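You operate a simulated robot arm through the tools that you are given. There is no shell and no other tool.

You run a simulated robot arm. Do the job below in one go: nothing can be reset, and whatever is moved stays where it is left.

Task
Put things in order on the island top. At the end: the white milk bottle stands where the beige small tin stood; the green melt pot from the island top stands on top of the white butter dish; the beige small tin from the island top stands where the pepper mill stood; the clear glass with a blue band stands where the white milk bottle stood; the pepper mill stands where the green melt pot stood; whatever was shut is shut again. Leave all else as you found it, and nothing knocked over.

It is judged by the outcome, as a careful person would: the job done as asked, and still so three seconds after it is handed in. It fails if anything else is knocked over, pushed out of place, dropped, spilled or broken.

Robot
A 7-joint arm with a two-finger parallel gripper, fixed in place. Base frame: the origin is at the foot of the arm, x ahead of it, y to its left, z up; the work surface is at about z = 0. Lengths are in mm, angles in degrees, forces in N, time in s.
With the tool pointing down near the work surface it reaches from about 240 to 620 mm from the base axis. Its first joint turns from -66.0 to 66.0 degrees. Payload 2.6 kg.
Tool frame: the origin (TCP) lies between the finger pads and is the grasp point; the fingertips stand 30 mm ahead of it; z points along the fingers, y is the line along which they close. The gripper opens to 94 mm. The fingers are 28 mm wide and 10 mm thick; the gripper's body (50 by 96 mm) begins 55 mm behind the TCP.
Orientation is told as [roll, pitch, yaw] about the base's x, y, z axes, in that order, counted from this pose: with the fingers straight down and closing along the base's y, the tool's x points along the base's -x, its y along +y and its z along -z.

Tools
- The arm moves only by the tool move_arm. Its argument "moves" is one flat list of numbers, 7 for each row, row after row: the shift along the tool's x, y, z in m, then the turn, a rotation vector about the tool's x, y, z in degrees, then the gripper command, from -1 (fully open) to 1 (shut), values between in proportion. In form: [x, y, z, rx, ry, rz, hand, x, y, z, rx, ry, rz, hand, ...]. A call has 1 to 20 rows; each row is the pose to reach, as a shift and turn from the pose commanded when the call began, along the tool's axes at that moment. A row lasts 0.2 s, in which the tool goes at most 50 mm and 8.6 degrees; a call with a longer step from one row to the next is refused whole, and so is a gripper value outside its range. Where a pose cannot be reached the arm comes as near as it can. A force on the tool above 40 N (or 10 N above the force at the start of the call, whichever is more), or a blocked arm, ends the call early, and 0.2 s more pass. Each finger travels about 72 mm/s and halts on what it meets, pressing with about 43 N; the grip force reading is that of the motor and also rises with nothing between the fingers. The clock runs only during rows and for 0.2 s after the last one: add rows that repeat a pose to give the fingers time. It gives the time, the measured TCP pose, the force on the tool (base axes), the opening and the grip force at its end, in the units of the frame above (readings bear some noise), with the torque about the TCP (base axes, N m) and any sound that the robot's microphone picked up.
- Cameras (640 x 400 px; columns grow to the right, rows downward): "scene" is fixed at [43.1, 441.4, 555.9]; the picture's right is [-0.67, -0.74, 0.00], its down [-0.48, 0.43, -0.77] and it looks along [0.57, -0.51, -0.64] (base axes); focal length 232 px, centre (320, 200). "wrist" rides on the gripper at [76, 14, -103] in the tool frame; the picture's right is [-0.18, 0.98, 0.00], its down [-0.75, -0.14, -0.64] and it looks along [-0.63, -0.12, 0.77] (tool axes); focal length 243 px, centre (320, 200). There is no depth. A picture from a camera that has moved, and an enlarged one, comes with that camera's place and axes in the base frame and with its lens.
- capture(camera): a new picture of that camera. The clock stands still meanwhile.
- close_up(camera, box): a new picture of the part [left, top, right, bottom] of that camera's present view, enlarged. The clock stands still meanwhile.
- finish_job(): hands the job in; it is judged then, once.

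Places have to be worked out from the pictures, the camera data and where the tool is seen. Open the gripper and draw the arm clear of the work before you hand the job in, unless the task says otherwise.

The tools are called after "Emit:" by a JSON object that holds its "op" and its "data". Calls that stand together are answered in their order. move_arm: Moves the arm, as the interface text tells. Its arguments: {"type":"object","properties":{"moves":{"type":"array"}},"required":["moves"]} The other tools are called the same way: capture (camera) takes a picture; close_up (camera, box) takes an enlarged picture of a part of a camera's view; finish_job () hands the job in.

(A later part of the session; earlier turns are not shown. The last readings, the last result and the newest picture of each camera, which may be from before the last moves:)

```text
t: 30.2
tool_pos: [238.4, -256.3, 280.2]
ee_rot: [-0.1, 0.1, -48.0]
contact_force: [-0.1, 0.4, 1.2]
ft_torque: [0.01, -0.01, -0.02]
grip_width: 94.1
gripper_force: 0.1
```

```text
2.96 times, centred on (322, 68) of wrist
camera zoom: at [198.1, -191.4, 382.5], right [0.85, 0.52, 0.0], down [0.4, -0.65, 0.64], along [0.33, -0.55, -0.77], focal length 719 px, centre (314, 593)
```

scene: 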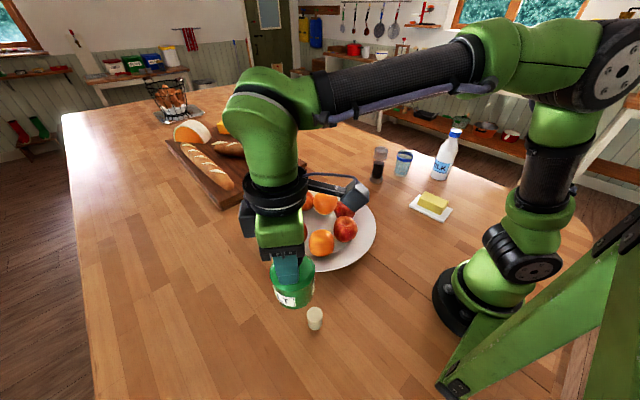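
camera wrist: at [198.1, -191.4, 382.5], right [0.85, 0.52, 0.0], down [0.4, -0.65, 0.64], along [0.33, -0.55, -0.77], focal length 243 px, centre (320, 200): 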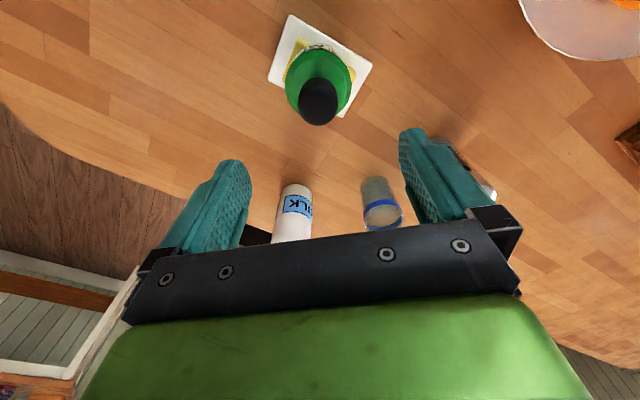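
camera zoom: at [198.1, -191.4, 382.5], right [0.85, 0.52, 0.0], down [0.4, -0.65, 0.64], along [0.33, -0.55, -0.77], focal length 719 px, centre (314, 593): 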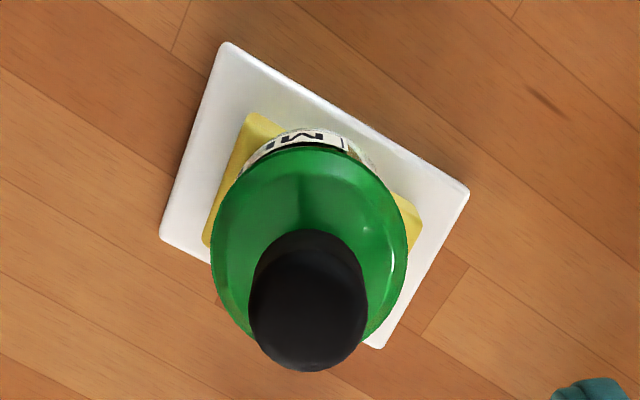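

Both views put the pot's axis within ~6 mm of the butter's centre, standing securely, so I leave it. Next is the pepper mill; I take a closer look at it and its neighbours.

Emit:
{"op": "close_up", "data": {"camera": "scene", "box": [360, 130, 424, 190]}}

Emit:
{"op": "close_up", "data": {"camera": "scene", "box": [420, 115, 476, 187]}}

```text
6.67 times, centred on (392, 160) of scene
camera zoom: at [43.1, 441.4, 555.9], right [-0.67, -0.74, 0.0], down [-0.48, 0.43, -0.77], along [0.57, -0.51, -0.64], focal length 1550 px, centre (-160, 467)
```

zoom: 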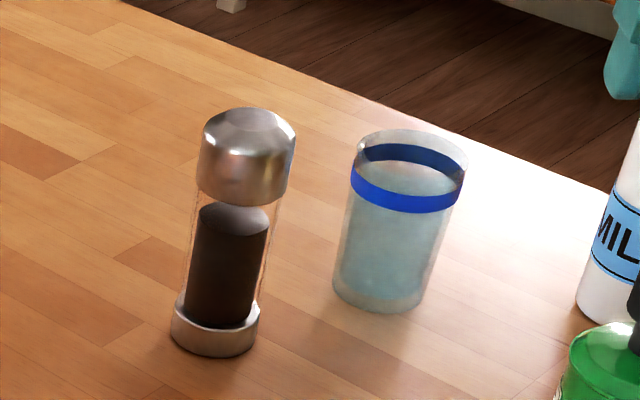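

```text
5.56 times, centred on (448, 151) of scene
camera zoom: at [43.1, 441.4, 555.9], right [-0.67, -0.74, 0.0], down [-0.48, 0.43, -0.77], along [0.57, -0.51, -0.64], focal length 1291 px, centre (-391, 472)
```

zoom: 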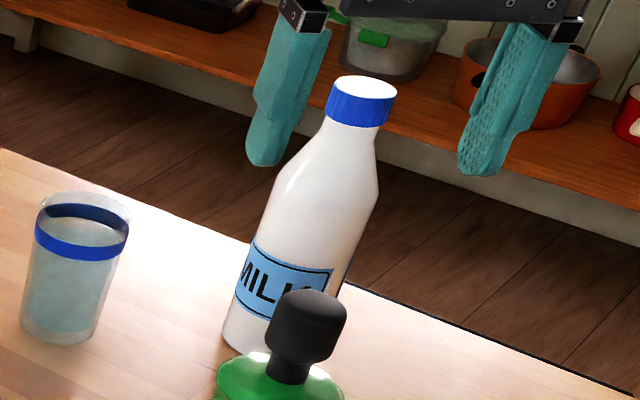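

The mill has a chrome head about 55 mm wide up to z≈132. I move (hand open) to radius 440 in line with it at z=200, clear of the pot, for a wrist look.

Emit:
{"op": "move_arm", "data": {"moves": [-0.011, 0.024, 0, 0, 0, -3.3, -1, -0.022, 0.047, 0.01, 0, 0, -6.5, -1, -0.033, 0.071, 0.025, 0, 0, -9.8, -1, -0.043, 0.094, 0.04, 0, 0, -13, -1, -0.054, 0.118, 0.06, 0, 0, -16.3, -1, -0.0647, 0.1412, 0.08, 0, 0, -19.5, -1, -0.0647, 0.1412, 0.08, 0, 0, -19.5, -1]}}

Emit:
{"op": "capture", "data": {"camera": "wrist"}}

```text
t: 31.8
tool_pos: [387.7, -210.5, 200.8]
ee_rot: [0.0, 0.0, -28.5]
contact_force: [0.1, -0.1, -0.8]
ft_torque: [0.02, -0.01, 0.02]
grip_width: 94.2
gripper_force: 0.0
```

```text
taken
camera wrist: at [327.4, -163.0, 302.8], right [0.63, 0.78, 0.0], down [0.6, -0.48, 0.64], along [0.5, -0.4, -0.77], focal length 243 px, centre (320, 200)
```

wrist: 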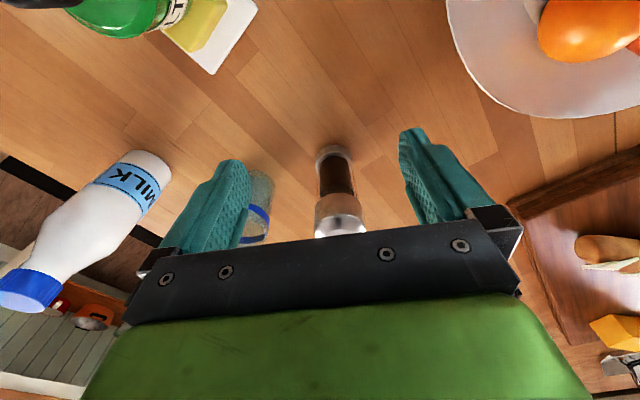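

The mill is nearly centred ahead of the tool. I enlarge it for its exact place.

Emit:
{"op": "close_up", "data": {"camera": "wrist", "box": [240, 130, 400, 240]}}

Emit:
{"op": "close_up", "data": {"camera": "wrist", "box": [0, 120, 180, 320]}}

```text
3.64 times, centred on (320, 185) of wrist
camera zoom: at [327.4, -163.0, 302.8], right [0.63, 0.78, 0.0], down [0.6, -0.48, 0.64], along [0.5, -0.4, -0.77], focal length 882 px, centre (320, 254)
```

zoom: 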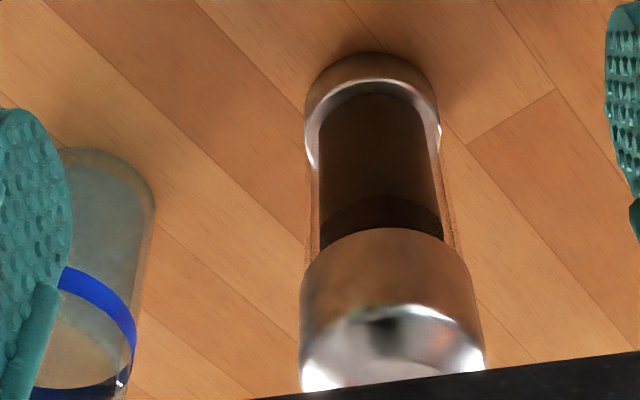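

```text
2.00 times, centred on (90, 220) of wrist
camera zoom: at [327.4, -163.0, 302.8], right [0.63, 0.78, 0.0], down [0.6, -0.48, 0.64], along [0.5, -0.4, -0.77], focal length 485 px, centre (780, 160)
```

zoom: 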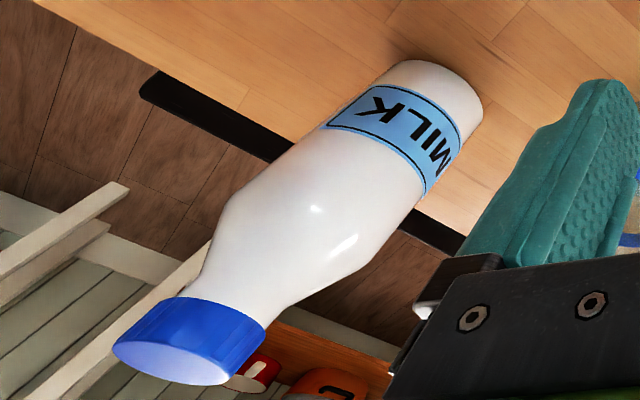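

The mill's axis fixes at ≈(480,-258.6), head 54 mm wide. I move over it at z=200 and descend to z≈110 with the fingers straddling the head (20 mm clearance each side).

Emit:
{"op": "move_arm", "data": {"moves": [-0.026, 0.0005, 0, 0, 0, 0, -1, -0.052, 0.001, 0, 0, 0, 0, -1, -0.078, 0.0014, 0, 0, 0, 0, -1, -0.104, 0.0018, 0, 0, 0, 0, -1, -0.104, 0.0018, 0.022, 0, 0, 0, -1, -0.104, 0.0018, 0.045, 0, 0, 0, -1, -0.104, 0.0018, 0.068, 0, 0, 0, -1, -0.104, 0.0018, 0.09, 0, 0, 0, -1, -0.104, 0.0018, 0.09, 0, 0, 0, -1]}}

Emit:
{"op": "capture", "data": {"camera": "wrist"}}

Emit:
{"op": "close_up", "data": {"camera": "scene", "box": [340, 110, 440, 200]}}

```text
t: 33.8
tool_pos: [479.0, -260.1, 107.5]
ee_rot: [0.0, 0.0, -28.5]
contact_force: [0.3, -0.8, 0.0]
ft_torque: [0.02, -0.02, 0.01]
grip_width: 93.9
gripper_force: 0.1
```

```text
taken
camera wrist: at [418.3, -211.5, 211.5], right [0.63, 0.78, 0.0], down [0.59, -0.48, 0.64], along [0.5, -0.41, -0.77], focal length 243 px, centre (320, 200)
```

wrist: 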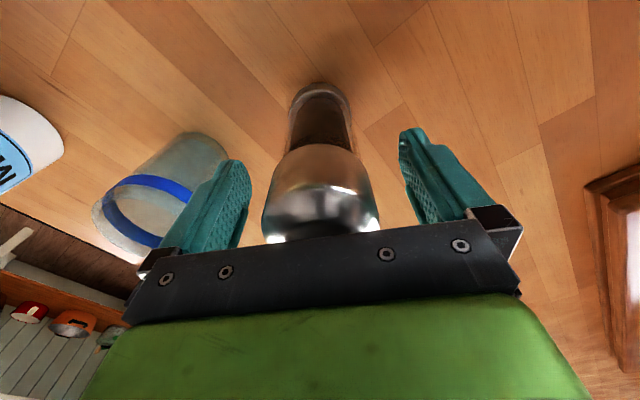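

```text
4.44 times, centred on (390, 155) of scene
camera zoom: at [43.1, 441.4, 555.9], right [-0.67, -0.74, 0.0], down [-0.48, 0.43, -0.77], along [0.57, -0.51, -0.64], focal length 1033 px, centre (9, 400)
```

zoom: 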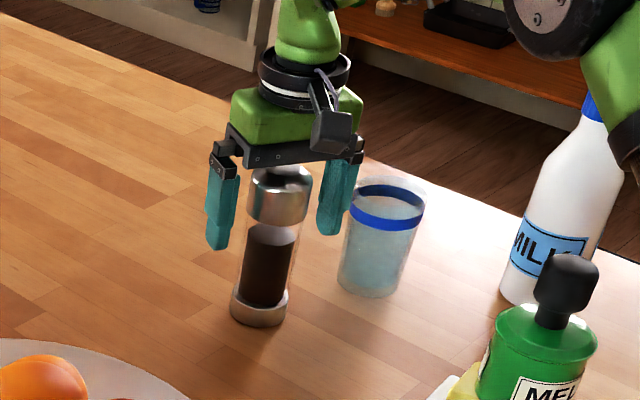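

The head is centred between the fingers. I close the gripper.

Emit:
{"op": "move_arm", "data": {"moves": [0, 0, 0, 0, 0, 0, 0, 0, 0, 0, 0, 0, 0, 0.5, 0, 0, 0, 0, 0, 0, 1, 0, 0, 0, 0, 0, 0, 1, 0, 0, 0, 0, 0, 0, 1]}}

Emit:
{"op": "capture", "data": {"camera": "wrist"}}

```text
t: 35.0
tool_pos: [478.6, -259.6, 108.2]
ee_rot: [-0.1, 0.0, -28.5]
contact_force: [0.5, 0.5, 0.1]
ft_torque: [-0.11, -0.03, -0.01]
grip_width: 51.1
gripper_force: 43.0
```

```text
taken
camera wrist: at [418.3, -211.5, 211.8], right [0.63, 0.78, 0.0], down [0.59, -0.48, 0.64], along [0.5, -0.41, -0.77], focal length 243 px, centre (320, 200)
```

wrist: 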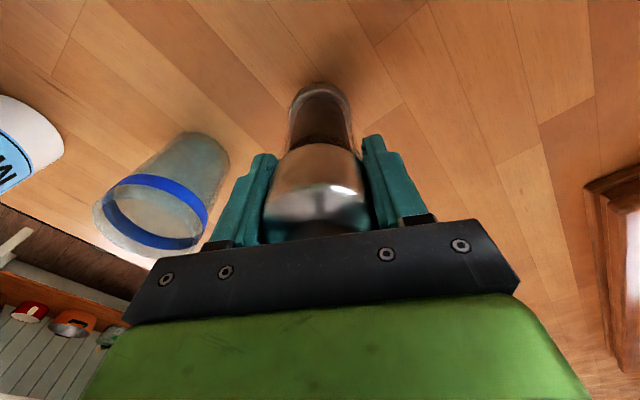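

The mill is gripped at the head (51 mm); its place is about (479,-259.5). I lift it straight up, then draw inward and up to z≈290.

Emit:
{"op": "move_arm", "data": {"moves": [0, 0, -0.006, 0, 0, 0, 1, 0, 0, -0.02, 0, 0, 0, 1, 0, 0, -0.045, 0, 0, 0, 1, 0.015, 0, -0.075, 0, 0, 0, 1, 0.04, 0, -0.105, 0, 0, 0, 1, 0.07, 0, -0.135, 0, 0, 0, 1, 0.1, 0, -0.165, 0, 0, 0, 1, 0.115, 0, -0.182, 0, 0, 0, 1, 0.115, 0, -0.182, 0, 0, 0, 1]}}

Emit:
{"op": "capture", "data": {"camera": "wrist"}}

```text
t: 37.0
tool_pos: [377.6, -203.6, 293.0]
ee_rot: [0.0, 0.0, -28.5]
contact_force: [0.3, -0.4, -3.0]
ft_torque: [-0.01, 0.02, 0.0]
grip_width: 51.1
gripper_force: 42.1
```

```text
taken
camera wrist: at [316.9, -155.8, 395.6], right [0.63, 0.78, 0.0], down [0.6, -0.48, 0.64], along [0.5, -0.4, -0.77], focal length 243 px, centre (320, 200)
```

wrist: 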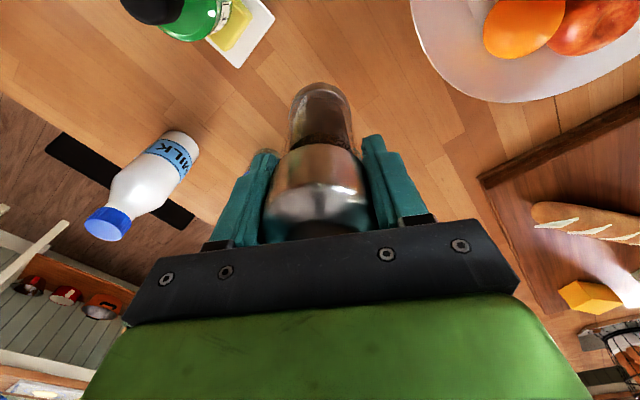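

The mill hangs upright (~0.3 kg), bottom at ~185. I swing it along an arc of radius 429 over to the left side.

Emit:
{"op": "move_arm", "data": {"moves": [0.0003, 0.015, 0, 0, 0, -2, 1, 0.0026, 0.0474, 0, 0, 0, -6.35, 1, 0.0075, 0.0797, 0, 0, 0, -10.7, 1, 0.0147, 0.1114, 0, 0, 0, -15.05, 1, 0.0244, 0.1425, 0, 0, 0, -19.4, 1, 0.0363, 0.1728, 0, 0, 0, -23.75, 1, 0.0506, 0.2021, 0, 0, 0, -28.1, 1, 0.067, 0.2302, 0, 0, 0, -32.45, 1, 0.0855, 0.257, 0, 0, 0, -36.8, 1, 0.106, 0.2823, 0, 0, 0, -41.15, 1, 0.1283, 0.306, 0, 0, 0, -45.5, 1, 0.1524, 0.3279, 0, 0, 0, -49.85, 1, 0.1781, 0.3479, 0, 0, 0, -54.2, 1, 0.2052, 0.366, 0, 0, 0, -58.55, 1, 0.2336, 0.3819, 0, 0, 0, -62.9, 1, 0.2631, 0.3956, 0, 0, 0, -67.25, 1, 0.2936, 0.4071, 0, 0, 0, -71.6, 1, 0.3248, 0.4162, 0, 0, 0, -75.95, 1, 0.3567, 0.4229, 0, 0, 0, -80.3, 1, 0.389, 0.4271, 0, 0, 0, -84.65, 1]}}

Emit:
{"op": "capture", "data": {"camera": "scene"}}

```text
t: 41.2
tool_pos: [237.1, 357.9, 291.1]
ee_rot: [0.0, 0.0, 56.2]
contact_force: [-0.4, -0.9, -3.1]
ft_torque: [-0.03, -0.03, -0.01]
grip_width: 51.6
gripper_force: 42.7
```

```text
taken
```

scene: 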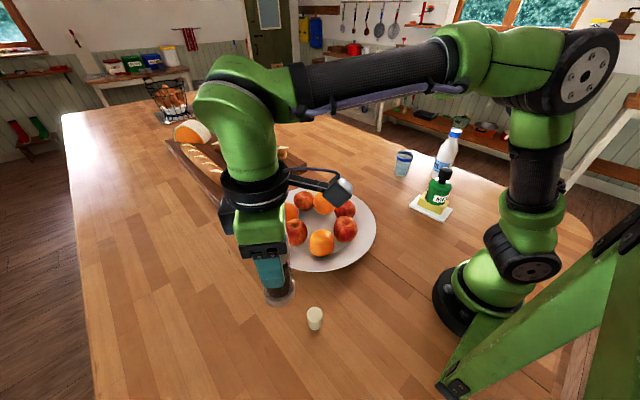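

Now over the left side at radius 429. I move out radially while lowering, to the pot's old place (321,483), staying within reach, with the mill bottom ~38 above the table.

Emit:
{"op": "move_arm", "data": {"moves": [-0.015, 0, 0.02, 0, 0, 0, 1, -0.035, 0, 0.045, 0, 0, 0, 1, -0.06, 0, 0.07, 0, 0, 0, 1, -0.085, 0, 0.095, 0, 0, 0, 1, -0.11, 0, 0.12, 0, 0, 0, 1, -0.135, 0, 0.138, 0, 0, 0, 1, -0.1506, 0, 0.145, 0, 0, 0, 1, -0.1506, 0, 0.145, 0, 0, 0, 1]}}

Emit:
{"op": "capture", "data": {"camera": "wrist"}}

Emit:
{"op": "close_up", "data": {"camera": "scene", "box": [150, 240, 310, 380]}}

```text
t: 43.0
tool_pos: [324.9, 481.3, 146.3]
ee_rot: [-0.1, 0.0, 56.2]
contact_force: [0.0, 0.2, -1.4]
ft_torque: [0.0, 0.0, -0.01]
grip_width: 51.4
gripper_force: 42.6
```

```text
taken
camera wrist: at [269.3, 424.9, 249.5], right [-0.71, 0.7, 0.0], down [0.54, 0.55, 0.64], along [0.45, 0.46, -0.77], focal length 243 px, centre (320, 200)
```

wrist: 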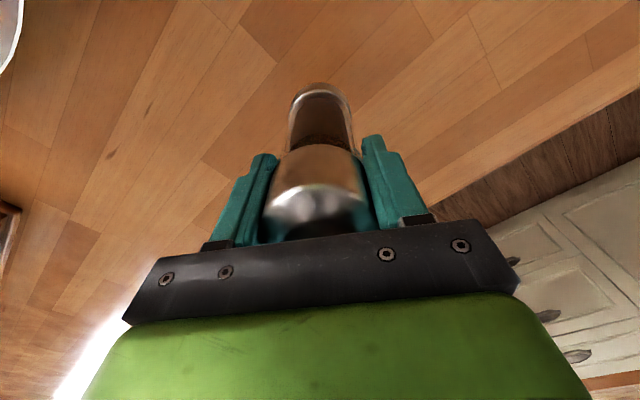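

```text
2.86 times, centred on (230, 310) of scene
camera zoom: at [43.1, 441.4, 555.9], right [-0.67, -0.74, 0.0], down [-0.48, 0.43, -0.77], along [0.57, -0.51, -0.64], focal length 664 px, centre (577, -114)
```

zoom: 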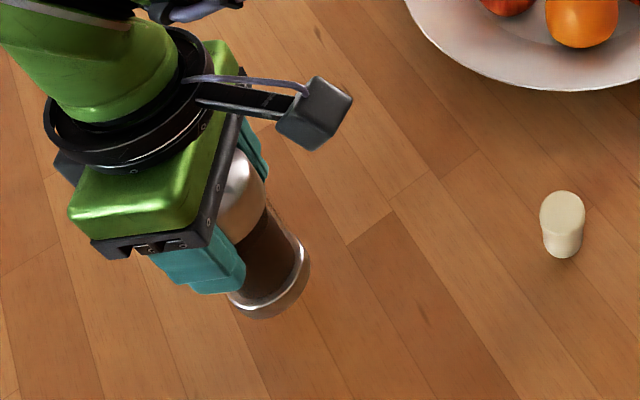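

I correct 3 mm sideways and lower to ~2 mm above the expected contact height (TCP ≈108.5).

Emit:
{"op": "move_arm", "data": {"moves": [0, 0.0015, 0.012, 0, 0, 0, 1, 0, 0.003, 0.024, 0, 0, 0, 1, 0, 0.003, 0.032, 0, 0, 0, 1, 0, 0.003, 0.0355, 0, 0, 0, 1, 0, 0.003, 0.0355, 0, 0, 0, 1]}}

```text
t: 44.2
tool_pos: [321.5, 483.4, 111.6]
ee_rot: [0.0, 0.1, 56.2]
contact_force: [0.1, -0.4, -3.1]
ft_torque: [0.0, 0.0, 0.0]
grip_width: 51.3
gripper_force: 42.5
```

At (321.5,483.4,111.6), still free. I lower in small steps until it touches.

Emit:
{"op": "move_arm", "data": {"moves": [0, 0, 0.001, 0, 0, 0, 1, 0, 0, 0.002, 0, 0, 0, 1, 0, 0, 0.0025, 0, 0, 0, 1, 0, 0, 0.0025, 0, 0, 0, 1]}}

```text
t: 45.2
tool_pos: [321.3, 483.9, 109.0]
ee_rot: [0.0, 0.0, 56.2]
contact_force: [0.2, -0.3, -2.4]
ft_torque: [0.01, 0.0, 0.03]
grip_width: 51.2
gripper_force: 43.1
```

Still only the mill's weight on the tool. I lower another 1.5 mm in small steps.

Emit:
{"op": "move_arm", "data": {"moves": [0, 0, 0.0006, 0, 0, 0, 1, 0, 0, 0.0012, 0, 0, 0, 1, 0, 0, 0.0012, 0, 0, 0, 1]}}

```text
t: 46.0
tool_pos: [320.3, 483.5, 108.6]
ee_rot: [0.0, -0.2, 56.1]
contact_force: [-2.5, -3.5, 8.5]
ft_torque: [-0.34, 0.06, -0.11]
grip_width: 51.2
gripper_force: 43.0
```

The mill has touched down. I ease off slightly and open gradually.

Emit:
{"op": "move_arm", "data": {"moves": [0, 0, -0.0004, 0, 0, 0, 1, 0, 0, -0.0004, 0, 0, 0, -0.05, 0, 0, -0.0004, 0, 0, 0, -0.13, 0, 0, -0.0004, 0, 0, 0, -0.25, 0, 0, -0.0004, 0, 0, 0, -0.6, 0, 0, -0.0004, 0, 0, 0, -1, 0, 0, -0.0004, 0, 0, 0, -1]}}

Emit:
{"op": "capture", "data": {"camera": "wrist"}}

Emit:
{"op": "close_up", "data": {"camera": "scene", "box": [150, 240, 310, 380]}}

```text
t: 47.6
tool_pos: [321.0, 482.9, 107.6]
ee_rot: [0.0, 0.0, 56.1]
contact_force: [0.2, 0.1, -0.3]
ft_torque: [0.01, -0.02, -0.03]
grip_width: 93.9
gripper_force: 0.1
```

```text
taken
camera wrist: at [266.3, 427.3, 210.9], right [-0.71, 0.7, 0.0], down [0.54, 0.55, 0.64], along [0.45, 0.46, -0.77], focal length 243 px, centre (320, 200)
```

wrist: 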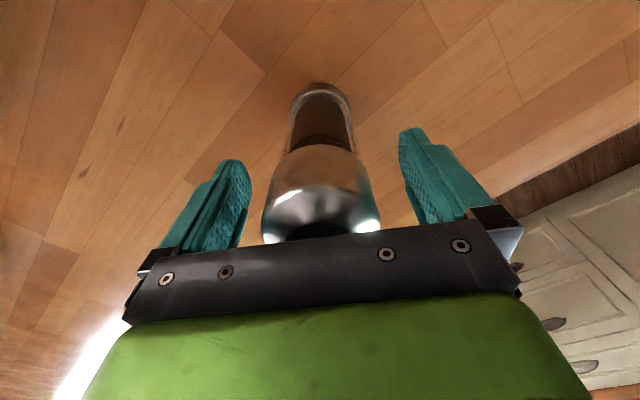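

```text
2.86 times, centred on (230, 310) of scene
camera zoom: at [43.1, 441.4, 555.9], right [-0.67, -0.74, 0.0], down [-0.48, 0.43, -0.77], along [0.57, -0.51, -0.64], focal length 664 px, centre (577, -114)
```

zoom: 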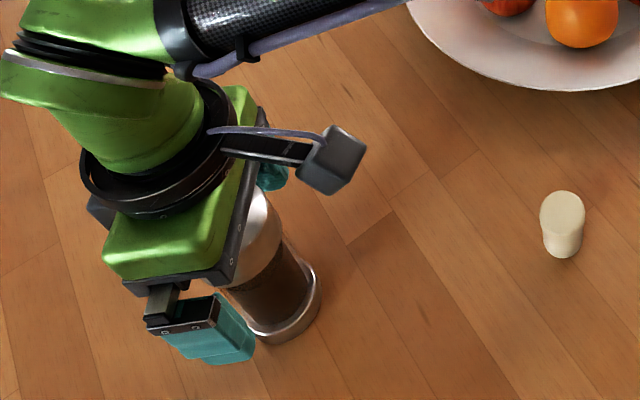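

The mill stands free in the pot's old place. I back out radially inward (fingers pass either side of the head, palm above it), then go over the tin at z≈100.

Emit:
{"op": "move_arm", "data": {"moves": [0.02, 0, 0, 0, 0, 0, -1, 0.05, 0, -0.01, 0, 0, 0, -1, 0.085, 0, -0.02, 0, 0, 0, -1, 0.12, -0.006, -0.02, 0, 0, 0, -1, 0.155, -0.011, -0.02, 0, 0, 0, -1, 0.185, -0.015, -0.01, 0, 0, 0, -1, 0.2103, -0.0171, 0, 0, 0, 0, -1, 0.2103, -0.0171, 0.008, 0, 0, 0, -1, 0.2103, -0.0171, 0.008, 0, 0, 0, -1]}}

Emit:
{"op": "capture", "data": {"camera": "wrist"}}

Emit:
{"op": "capture", "data": {"camera": "scene"}}

```text
t: 49.6
tool_pos: [217.1, 298.1, 101.5]
ee_rot: [0.0, -0.1, 56.2]
contact_force: [-0.2, 0.3, -0.7]
ft_torque: [0.05, 0.0, -0.04]
grip_width: 94.1
gripper_force: 0.0
```

```text
taken
camera wrist: at [162.9, 242.1, 202.8], right [-0.71, 0.7, 0.0], down [0.54, 0.55, 0.64], along [0.45, 0.46, -0.77], focal length 243 px, centre (320, 200)
```

wrist: 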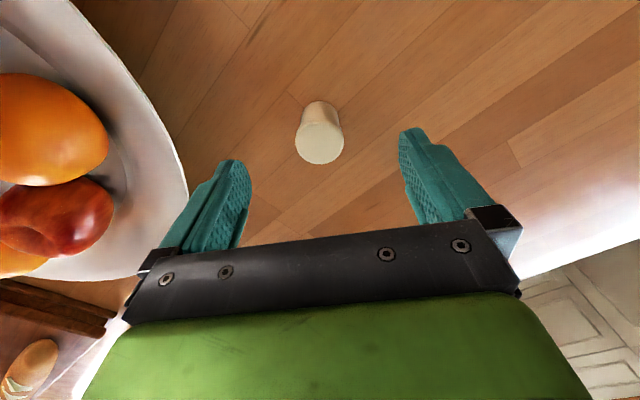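

```text
taken
```

scene: 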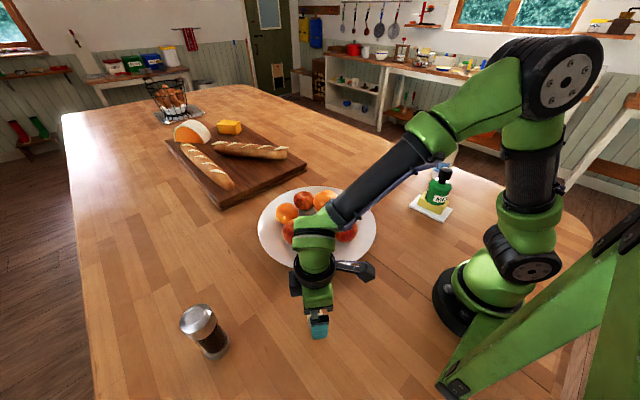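

The mill stands well in the pot's old place, and the tin is centred between the fingers (axis ≈(218.5,299.5)). I descend to z≈38 around it; the bowl rim is over 100 mm away.

Emit:
{"op": "move_arm", "data": {"moves": [-0.0025, 0, 0.02, 0, 0, 0, -1, -0.0025, 0, 0.04, 0, 0, 0, -1, -0.0025, 0, 0.055, 0, 0, 0, -1, -0.0025, 0, 0.063, 0, 0, 0, -1, -0.0025, 0, 0.063, 0, 0, 0, -1]}}

Emit:
{"op": "capture", "data": {"camera": "wrist"}}

Emit:
{"op": "close_up", "data": {"camera": "scene", "box": [260, 250, 380, 350]}}

```text
t: 50.8
tool_pos: [219.4, 301.4, 37.2]
ee_rot: [0.0, 0.1, 56.1]
contact_force: [-0.5, -0.2, 0.2]
ft_torque: [0.02, 0.02, 0.05]
grip_width: 94.2
gripper_force: 0.0
```

```text
taken
camera wrist: at [164.1, 244.9, 139.8], right [-0.71, 0.7, 0.0], down [0.54, 0.55, 0.64], along [0.45, 0.46, -0.77], focal length 243 px, centre (320, 200)
```

wrist: 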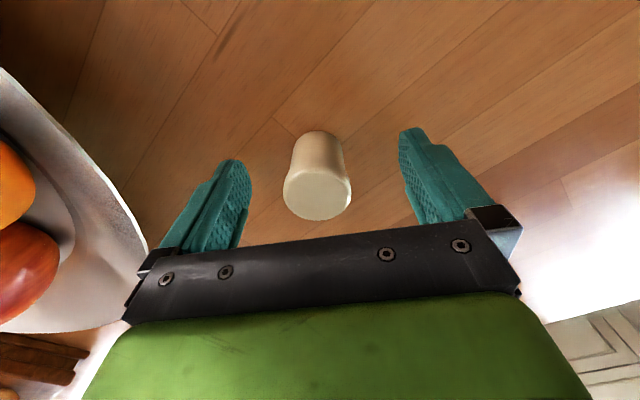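

```text
4.00 times, centred on (320, 300) of scene
camera zoom: at [43.1, 441.4, 555.9], right [-0.67, -0.74, 0.0], down [-0.48, 0.43, -0.77], along [0.57, -0.51, -0.64], focal length 930 px, centre (320, -200)
```

zoom: 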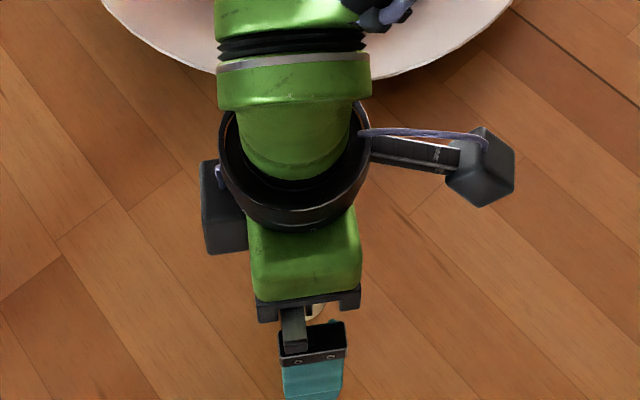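

The tin is centred between the pads. I close the gripper on it.

Emit:
{"op": "move_arm", "data": {"moves": [0, 0, 0, 0, 0, 0, -0.3, 0, 0, 0, 0, 0, 0, 0.2, 0, 0, 0, 0, 0, 0, 0.6, 0, 0, 0, 0, 0, 0, 1, 0, 0, 0, 0, 0, 0, 1, 0, 0, 0, 0, 0, 0, 1]}}

Emit:
{"op": "capture", "data": {"camera": "wrist"}}

```text
t: 52.2
tool_pos: [218.3, 302.0, 37.0]
ee_rot: [0.0, -0.1, 56.2]
contact_force: [0.0, -0.7, 0.2]
ft_torque: [-0.05, 0.0, -0.01]
grip_width: 32.0
gripper_force: 42.7
```

```text
taken
camera wrist: at [164.1, 245.0, 140.0], right [-0.71, 0.7, 0.0], down [0.54, 0.55, 0.64], along [0.45, 0.46, -0.77], focal length 243 px, centre (320, 200)
```

wrist: 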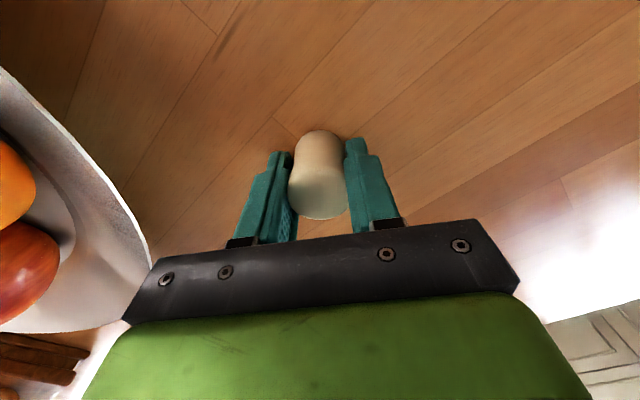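

The tin is gripped (32 mm); its place is ≈(218,300). I lift it to z≈227.

Emit:
{"op": "move_arm", "data": {"moves": [0, 0, -0.006, 0, 0, 0, 1, 0, 0, -0.02, 0, 0, 0, 1, 0, 0, -0.05, 0, 0, 0, 1, 0, 0, -0.085, 0, 0, 0, 1, 0, 0, -0.12, 0, 0, 0, 1, 0, 0, -0.155, 0, 0, 0, 1, 0, 0, -0.19, 0, 0, 0, 1, 0, 0, -0.19, 0, 0, 0, 1]}}

Emit:
{"op": "capture", "data": {"camera": "wrist"}}

```text
t: 54.0
tool_pos: [218.6, 302.6, 229.0]
ee_rot: [0.0, 0.1, 56.1]
contact_force: [0.0, 0.5, -0.6]
ft_torque: [-0.03, -0.01, -0.02]
grip_width: 32.1
gripper_force: 42.5
```

```text
taken
camera wrist: at [164.1, 246.1, 332.1], right [-0.71, 0.7, 0.0], down [0.54, 0.55, 0.64], along [0.45, 0.46, -0.77], focal length 243 px, centre (320, 200)
```

wrist: 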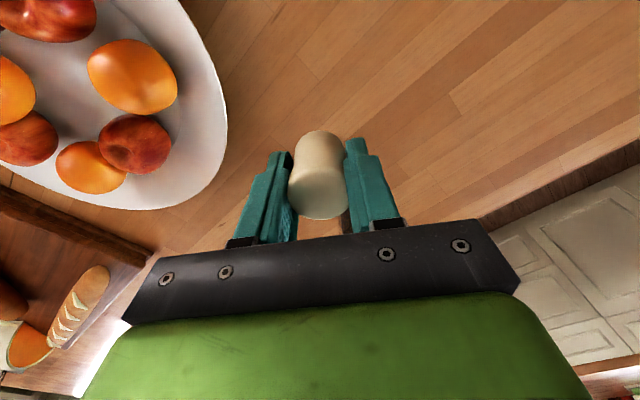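

The tin hangs level. I swing it along an arc at z≈228 to the right side, toward the mill's old place.

Emit:
{"op": "move_arm", "data": {"moves": [-0.0019, -0.0271, 0, 0, 0, 4.23, 1, -0.0019, -0.0546, 0, 0, 0, 8.46, 1, 0.0001, -0.0824, 0, 0, 0, 12.69, 1, 0.0043, -0.1101, 0, 0, 0, 16.92, 1, 0.0105, -0.1378, 0, 0, 0, 21.15, 1, 0.0188, -0.1652, 0, 0, 0, 25.38, 1, 0.0292, -0.1921, 0, 0, 0, 29.61, 1, 0.0417, -0.2185, 0, 0, 0, 33.84, 1, 0.0562, -0.2441, 0, 0, 0, 38.07, 1, 0.0727, -0.2689, 0, 0, 0, 42.3, 1, 0.0911, -0.2926, 0, 0, 0, 46.53, 1, 0.1114, -0.315, 0, 0, 0, 50.76, 1, 0.1335, -0.3362, 0, 0, 0, 54.99, 1, 0.1573, -0.3558, 0, 0, 0, 59.22, 1, 0.1827, -0.3738, 0, 0, 0, 63.45, 1, 0.2096, -0.39, 0, 0, 0, 67.68, 1, 0.2379, -0.4043, 0, 0, 0, 71.91, 1, 0.2674, -0.4167, 0, 0, 0, 76.14, 1, 0.2979, -0.4269, 0, 0, 0, 80.37, 1, 0.3294, -0.435, 0, 0, 0, 84.6, 1]}}

Emit:
{"op": "capture", "data": {"camera": "wrist"}}

```text
t: 58.2
tool_pos: [398.8, -213.8, 228.3]
ee_rot: [0.0, 0.0, -28.6]
contact_force: [-0.1, 0.0, -0.3]
ft_torque: [0.0, 0.0, -0.02]
grip_width: 32.1
gripper_force: 43.0
```

```text
taken
camera wrist: at [337.6, -165.3, 330.6], right [0.63, 0.78, 0.0], down [0.6, -0.48, 0.64], along [0.5, -0.4, -0.77], focal length 243 px, centre (320, 200)
```

wrist: 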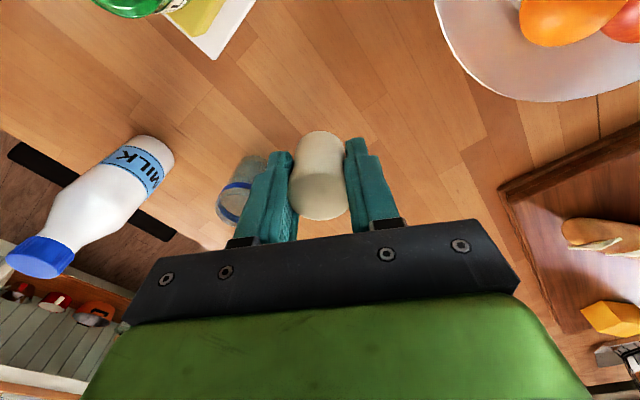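

I move radially out over the mill's old place (479,-259.5) while lowering to z≈55.

Emit:
{"op": "move_arm", "data": {"moves": [-0.013, 0, 0.02, 0, 0, 0, 1, -0.03, 0, 0.045, 0, 0, 0, 1, -0.05, -0.0005, 0.075, 0, 0, 0, 1, -0.07, -0.001, 0.105, 0, 0, 0, 1, -0.085, -0.0013, 0.135, 0, 0, 0, 1, -0.0929, -0.0013, 0.16, 0, 0, 0, 1, -0.0929, -0.0013, 0.173, 0, 0, 0, 1, -0.0929, -0.0013, 0.173, 0, 0, 0, 1]}}

Emit:
{"op": "capture", "data": {"camera": "wrist"}}

Emit:
{"op": "close_up", "data": {"camera": "scene", "box": [340, 110, 440, 200]}}

```text
t: 60.0
tool_pos: [476.8, -260.2, 55.2]
ee_rot: [0.0, 0.0, -28.5]
contact_force: [-0.8, -0.3, -0.3]
ft_torque: [0.01, -0.05, -0.02]
grip_width: 32.0
gripper_force: 43.0
```

```text
taken
camera wrist: at [416.6, -211.6, 157.1], right [0.63, 0.78, 0.0], down [0.6, -0.48, 0.64], along [0.5, -0.4, -0.77], focal length 243 px, centre (320, 200)
```

wrist: 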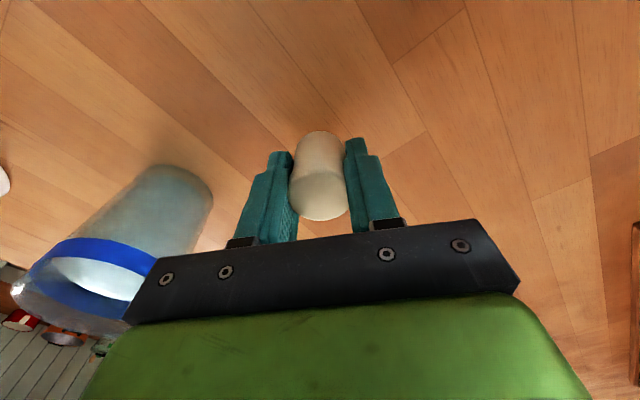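

```text
4.44 times, centred on (390, 155) of scene
camera zoom: at [43.1, 441.4, 555.9], right [-0.67, -0.74, 0.0], down [-0.48, 0.43, -0.77], along [0.57, -0.51, -0.64], focal length 1033 px, centre (9, 400)
```

zoom: 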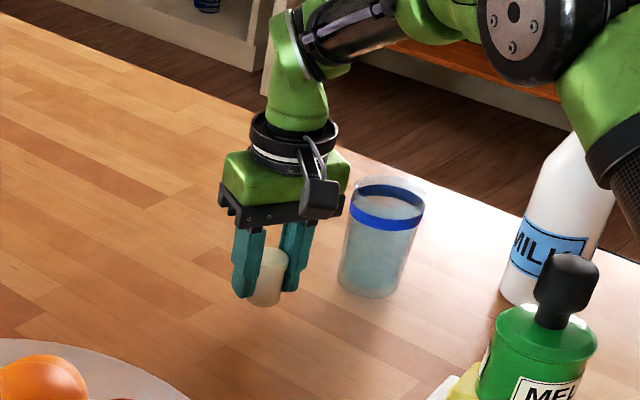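

Well placed, glass clear. I nudge 2 mm outward and lower to just above contact (TCP ≈37).

Emit:
{"op": "move_arm", "data": {"moves": [-0.001, 0, 0.007, 0, 0, 0, 1, -0.002, 0, 0.013, 0, 0, 0, 1, -0.002, 0, 0.016, 0, 0, 0, 1, -0.002, 0, 0.0165, 0, 0, 0, 1, -0.002, 0, 0.0165, 0, 0, 0, 1]}}

```text
t: 61.2
tool_pos: [480.7, -259.8, 37.5]
ee_rot: [0.0, 0.0, -28.5]
contact_force: [0.0, -0.7, 0.5]
ft_torque: [-0.01, -0.01, -0.02]
grip_width: 32.0
gripper_force: 43.2
```

The tin is light, so contact must be read from the force turning positive; I keep lowering in half-millimetre steps.

Emit:
{"op": "move_arm", "data": {"moves": [0, 0, 0.0006, 0, 0, 0, 1, 0, 0, 0.0012, 0, 0, 0, 1, 0, 0, 0.0012, 0, 0, 0, 1]}}

```text
t: 62.0
tool_pos: [480.2, -261.1, 36.9]
ee_rot: [0.0, -0.2, -28.5]
contact_force: [-2.7, 1.4, 9.4]
ft_torque: [0.05, 0.16, 0.0]
grip_width: 32.1
gripper_force: 43.3
```

Contact (9 N). I ease up slightly and open the fingers gradually.

Emit:
{"op": "move_arm", "data": {"moves": [0, 0, -0.0004, 0, 0, 0, 1, 0, 0, -0.0004, 0, 0, 0, 0.35, 0, 0, -0.0004, 0, 0, 0, 0.27, 0, 0, -0.0004, 0, 0, 0, 0.15, 0, 0, -0.0004, 0, 0, 0, -0.2, 0, 0, -0.0004, 0, 0, 0, -0.2]}}

Emit:
{"op": "capture", "data": {"camera": "wrist"}}

```text
t: 63.4
tool_pos: [480.3, -260.2, 36.2]
ee_rot: [0.0, 0.0, -28.6]
contact_force: [-0.6, 0.0, -0.1]
ft_torque: [-0.03, 0.02, -0.01]
grip_width: 56.5
gripper_force: 0.0
```

```text
taken
camera wrist: at [419.0, -212.7, 139.9], right [0.63, 0.78, 0.0], down [0.6, -0.48, 0.64], along [0.5, -0.4, -0.77], focal length 243 px, centre (320, 200)
```

wrist: 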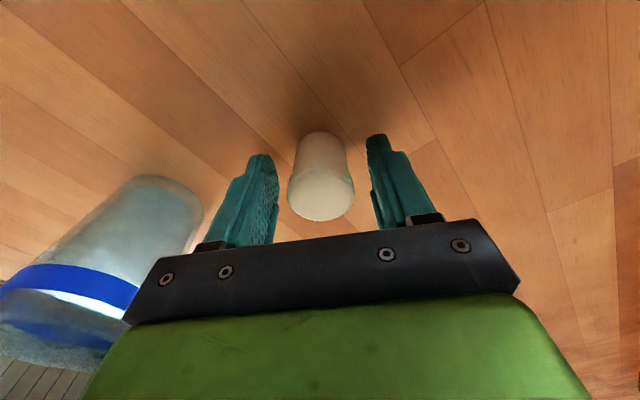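

The tin stands in the mill's old place. I go straight up, then over to a viewing pose in line with the milk bottle at radius 430, z≈250.

Emit:
{"op": "move_arm", "data": {"moves": [0, 0, -0.02, 0, 0, 0, -0.2, 0, 0, -0.06, 0, 0, 0, -0.2, 0, 0, -0.105, 0, 0, 0, -0.2, 0.01, -0.01, -0.15, 0, 0, 0, -0.2, 0.03, -0.035, -0.18, 0, 0, 3, -0.5, 0.05, -0.062, -0.2, 0, 0, 7, -1, 0.072, -0.09, -0.21, 0, 0, 11, -1, 0.095, -0.118, -0.214, 0, 0, 15.5, -1, 0.12, -0.147, -0.214, 0, 0, 20, -1, 0.145, -0.176, -0.214, 0, 0, 24.5, -1, 0.1673, -0.204, -0.214, 0, 0, 28.2, -1, 0.1673, -0.204, -0.214, 0, 0, 28.2, -1]}}

Emit:
{"op": "capture", "data": {"camera": "wrist"}}

Emit:
{"op": "capture", "data": {"camera": "scene"}}

```text
t: 66.0
tool_pos: [237.9, -362.0, 250.3]
ee_rot: [0.0, 0.0, -56.7]
contact_force: [-0.6, -0.8, -0.7]
ft_torque: [0.02, 0.0, 0.01]
grip_width: 94.1
gripper_force: 0.1
```

```text
taken
camera wrist: at [206.0, -291.2, 353.0], right [0.92, 0.39, 0.0], down [0.3, -0.71, 0.64], along [0.25, -0.59, -0.77], focal length 243 px, centre (320, 200)
```

wrist: 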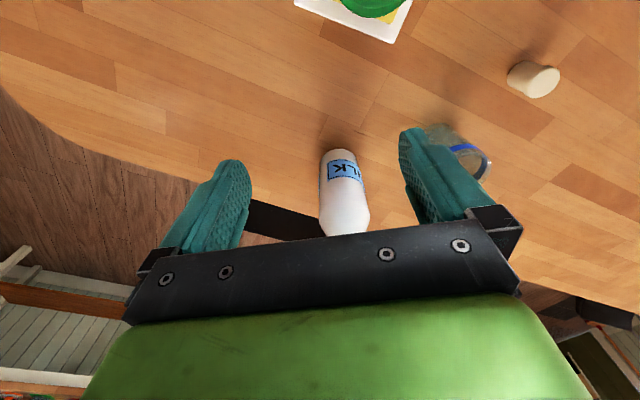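

```text
taken
```

scene: 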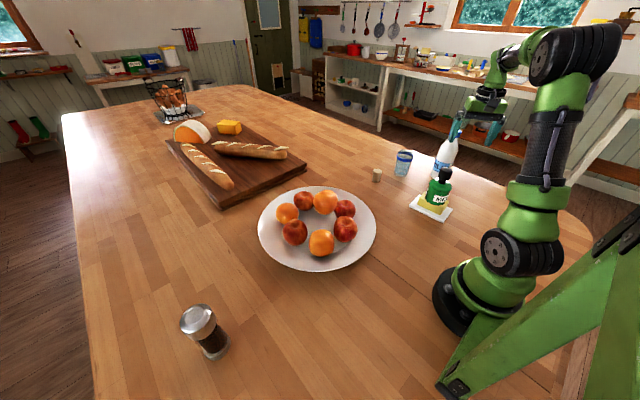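

Everything placed so far stands correctly. The bottle is straight ahead of the tool; I enlarge it for its axis and base.

Emit:
{"op": "close_up", "data": {"camera": "wrist", "box": [260, 120, 420, 240]}}

Emit:
{"op": "close_up", "data": {"camera": "scene", "box": [420, 110, 484, 190]}}

```text
3.33 times, centred on (340, 180) of wrist
camera zoom: at [206.0, -291.2, 353.0], right [0.92, 0.39, 0.0], down [0.3, -0.71, 0.64], along [0.25, -0.59, -0.77], focal length 809 px, centre (253, 267)
```

zoom: 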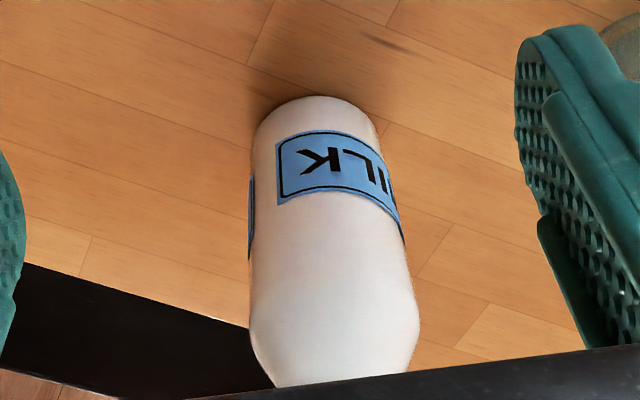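

```text
5.00 times, centred on (452, 150) of scene
camera zoom: at [43.1, 441.4, 555.9], right [-0.67, -0.74, 0.0], down [-0.48, 0.43, -0.77], along [0.57, -0.51, -0.64], focal length 1162 px, centre (-340, 450)
```

zoom: 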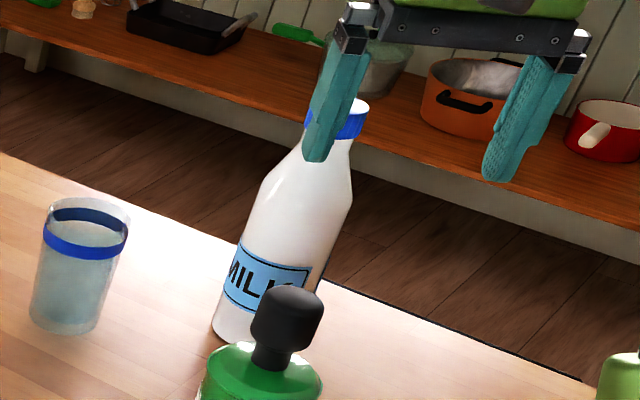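

The bottle's axis works out at ≈(322.5,-482), body ~66 mm, blue cap ~48 mm wide at z≈172–197. I lower to z≈183 and approach radially to 50 mm short of it to check alignment.

Emit:
{"op": "move_arm", "data": {"moves": [-0.01, 0.001, 0.025, 0, 0, 0, -1, -0.025, 0.003, 0.05, 0, 0, 0, -1, -0.045, 0.005, 0.067, 0, 0, 0, -1, -0.07, 0.0062, 0.067, 0, 0, 0, -1, -0.095, 0.0062, 0.067, 0, 0, 0, -1, -0.095, 0.0062, 0.067, 0, 0, 0, -1]}}

Emit:
{"op": "capture", "data": {"camera": "wrist"}}

Emit:
{"op": "close_up", "data": {"camera": "scene", "box": [400, 90, 500, 190]}}

```text
t: 67.4
tool_pos: [292.6, -436.9, 181.9]
ee_rot: [-0.1, 0.0, -56.8]
contact_force: [0.3, -0.1, 0.0]
ft_torque: [0.01, 0.0, -0.04]
grip_width: 94.1
gripper_force: 0.1
```

```text
taken
camera wrist: at [262.1, -367.6, 284.9], right [0.92, 0.39, 0.0], down [0.3, -0.71, 0.64], along [0.25, -0.59, -0.77], focal length 243 px, centre (320, 200)
```

wrist: 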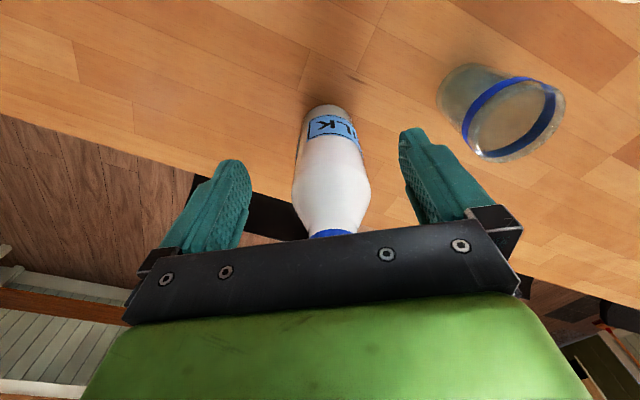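

```text
4.00 times, centred on (450, 140) of scene
camera zoom: at [43.1, 441.4, 555.9], right [-0.67, -0.74, 0.0], down [-0.48, 0.43, -0.77], along [0.57, -0.51, -0.64], focal length 930 px, centre (-200, 440)
```

zoom: 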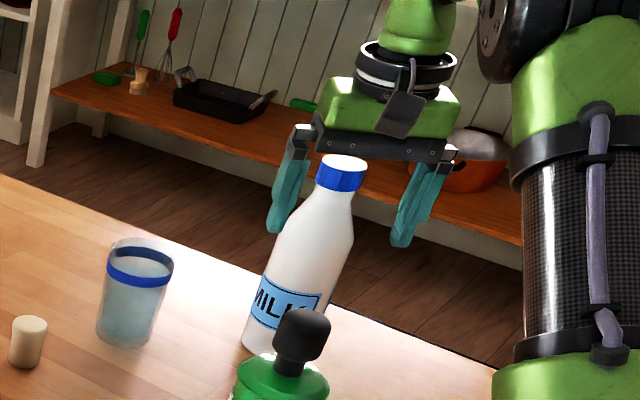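

The bottle appears slightly right of centre in the wrist view; I enlarge for the exact lateral offset.

Emit:
{"op": "close_up", "data": {"camera": "wrist", "box": [260, 90, 400, 240]}}

```text
2.67 times, centred on (330, 165) of wrist
camera zoom: at [262.1, -367.6, 284.9], right [0.92, 0.39, 0.0], down [0.3, -0.71, 0.64], along [0.25, -0.59, -0.77], focal length 647 px, centre (293, 293)
```

zoom: 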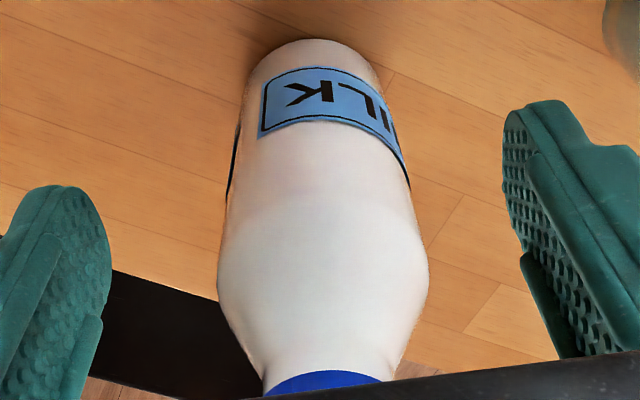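

Accounting for the camera's 10° heading, the bottle is on the tool's line (within 1 mm), 51 mm ahead. I slide the fingers around the cap at this height.

Emit:
{"op": "move_arm", "data": {"moves": [-0.017, 0.0003, 0, 0, 0, 0, -1, -0.034, 0.0007, 0, 0, 0, 0, -1, -0.0515, 0.001, 0, 0, 0, 0, -1, -0.0515, 0.001, 0, 0, 0, 0, -1]}}

Emit:
{"op": "capture", "data": {"camera": "wrist"}}

Emit:
{"op": "close_up", "data": {"camera": "scene", "box": [400, 90, 500, 190]}}

```text
t: 68.4
tool_pos: [322.4, -480.6, 183.4]
ee_rot: [0.1, 0.0, -56.7]
contact_force: [-0.9, 0.5, -1.0]
ft_torque: [-0.01, 0.04, 0.0]
grip_width: 93.8
gripper_force: 0.1
```

```text
taken
camera wrist: at [291.3, -409.4, 286.4], right [0.92, 0.39, 0.0], down [0.3, -0.71, 0.64], along [0.25, -0.59, -0.77], focal length 243 px, centre (320, 200)
```

wrist: 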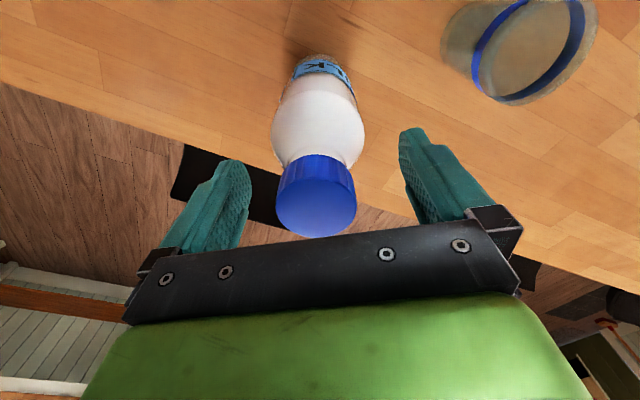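

```text
4.00 times, centred on (450, 140) of scene
camera zoom: at [43.1, 441.4, 555.9], right [-0.67, -0.74, 0.0], down [-0.48, 0.43, -0.77], along [0.57, -0.51, -0.64], focal length 930 px, centre (-200, 440)
```

zoom: 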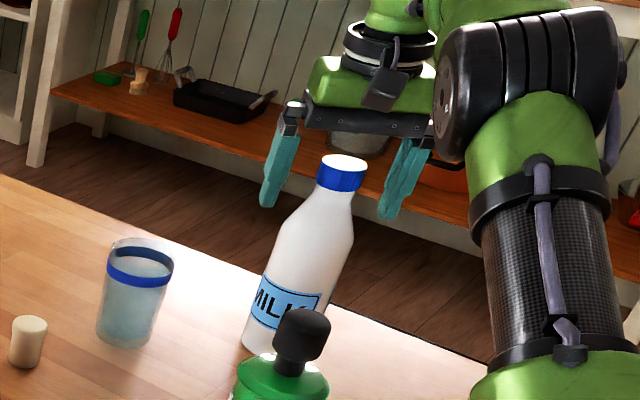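

The cap is centred between the fingers, with the palm above it. I close on the cap.

Emit:
{"op": "move_arm", "data": {"moves": [0, 0, 0, 0, 0, 0, -0.4, 0, 0, 0, 0, 0, 0, 0.1, 0, 0, 0, 0, 0, 0, 0.5, 0, 0, 0, 0, 0, 0, 1, 0, 0, 0, 0, 0, 0, 1, 0, 0, 0, 0, 0, 0, 1]}}

Emit:
{"op": "capture", "data": {"camera": "wrist"}}

Emit:
{"op": "close_up", "data": {"camera": "scene", "box": [410, 100, 490, 190]}}

```text
t: 69.8
tool_pos: [320.7, -481.0, 184.6]
ee_rot: [0.0, 0.0, -56.7]
contact_force: [-3.0, -0.3, 6.7]
ft_torque: [0.14, 0.21, 0.05]
grip_width: 42.3
gripper_force: 43.3
```

```text
taken
camera wrist: at [291.0, -409.4, 286.8], right [0.92, 0.39, 0.0], down [0.3, -0.71, 0.64], along [0.25, -0.59, -0.77], focal length 243 px, centre (320, 200)
```

wrist: 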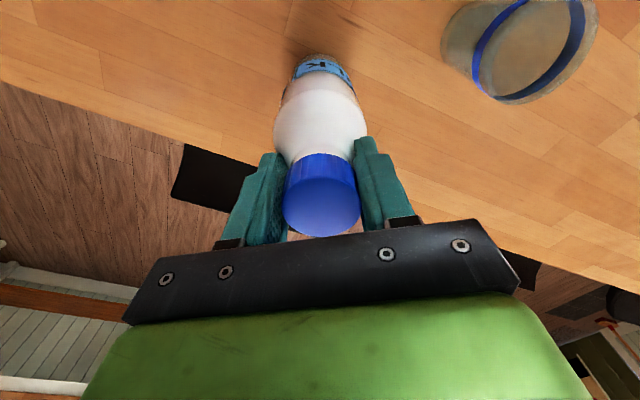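

```text
4.44 times, centred on (450, 145) of scene
camera zoom: at [43.0, 441.4, 555.9], right [-0.67, -0.74, 0.0], down [-0.48, 0.43, -0.77], along [0.57, -0.51, -0.64], focal length 1033 px, centre (-258, 444)
```

zoom: 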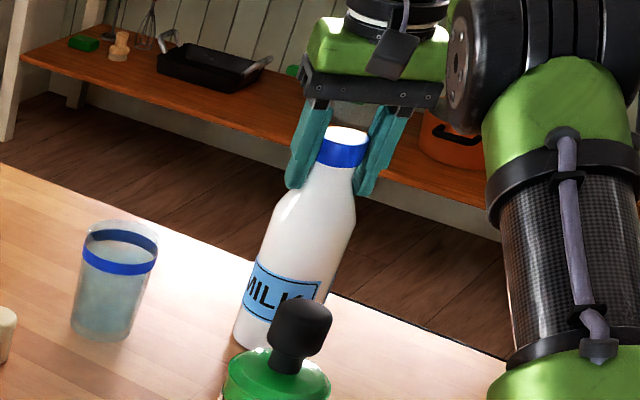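

Cap gripped at 42.3 mm; the bottle's place is ≈(321.5,-481). I lift it only ~14 mm first to check weight and hold.

Emit:
{"op": "move_arm", "data": {"moves": [0, 0, -0.003, 0, 0, 0, 1, 0, 0, -0.008, 0, 0, 0, 1, 0, 0, -0.014, 0, 0, 0, 1, 0, 0, -0.014, 0, 0, 0, 1]}}

Emit:
{"op": "close_up", "data": {"camera": "scene", "box": [410, 100, 490, 190]}}

```text
t: 70.8
tool_pos: [321.8, -478.9, 196.9]
ee_rot: [0.0, 0.2, -56.8]
contact_force: [-1.0, 0.4, -6.2]
ft_torque: [-0.01, 0.02, -0.02]
grip_width: 37.2
gripper_force: 43.0
```

```text
4.44 times, centred on (450, 145) of scene
camera zoom: at [43.1, 441.4, 555.9], right [-0.67, -0.74, 0.0], down [-0.48, 0.43, -0.77], along [0.57, -0.51, -0.64], focal length 1033 px, centre (-258, 444)
```

zoom: 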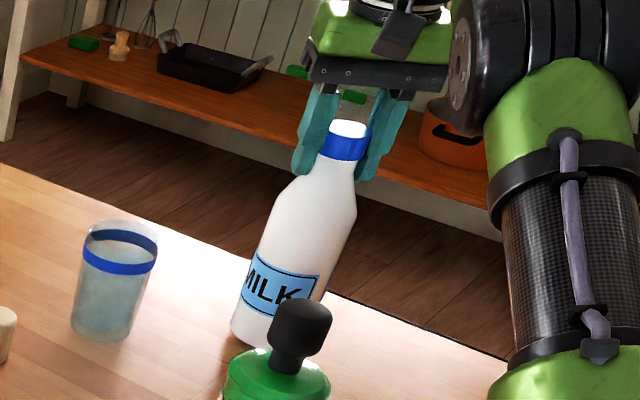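

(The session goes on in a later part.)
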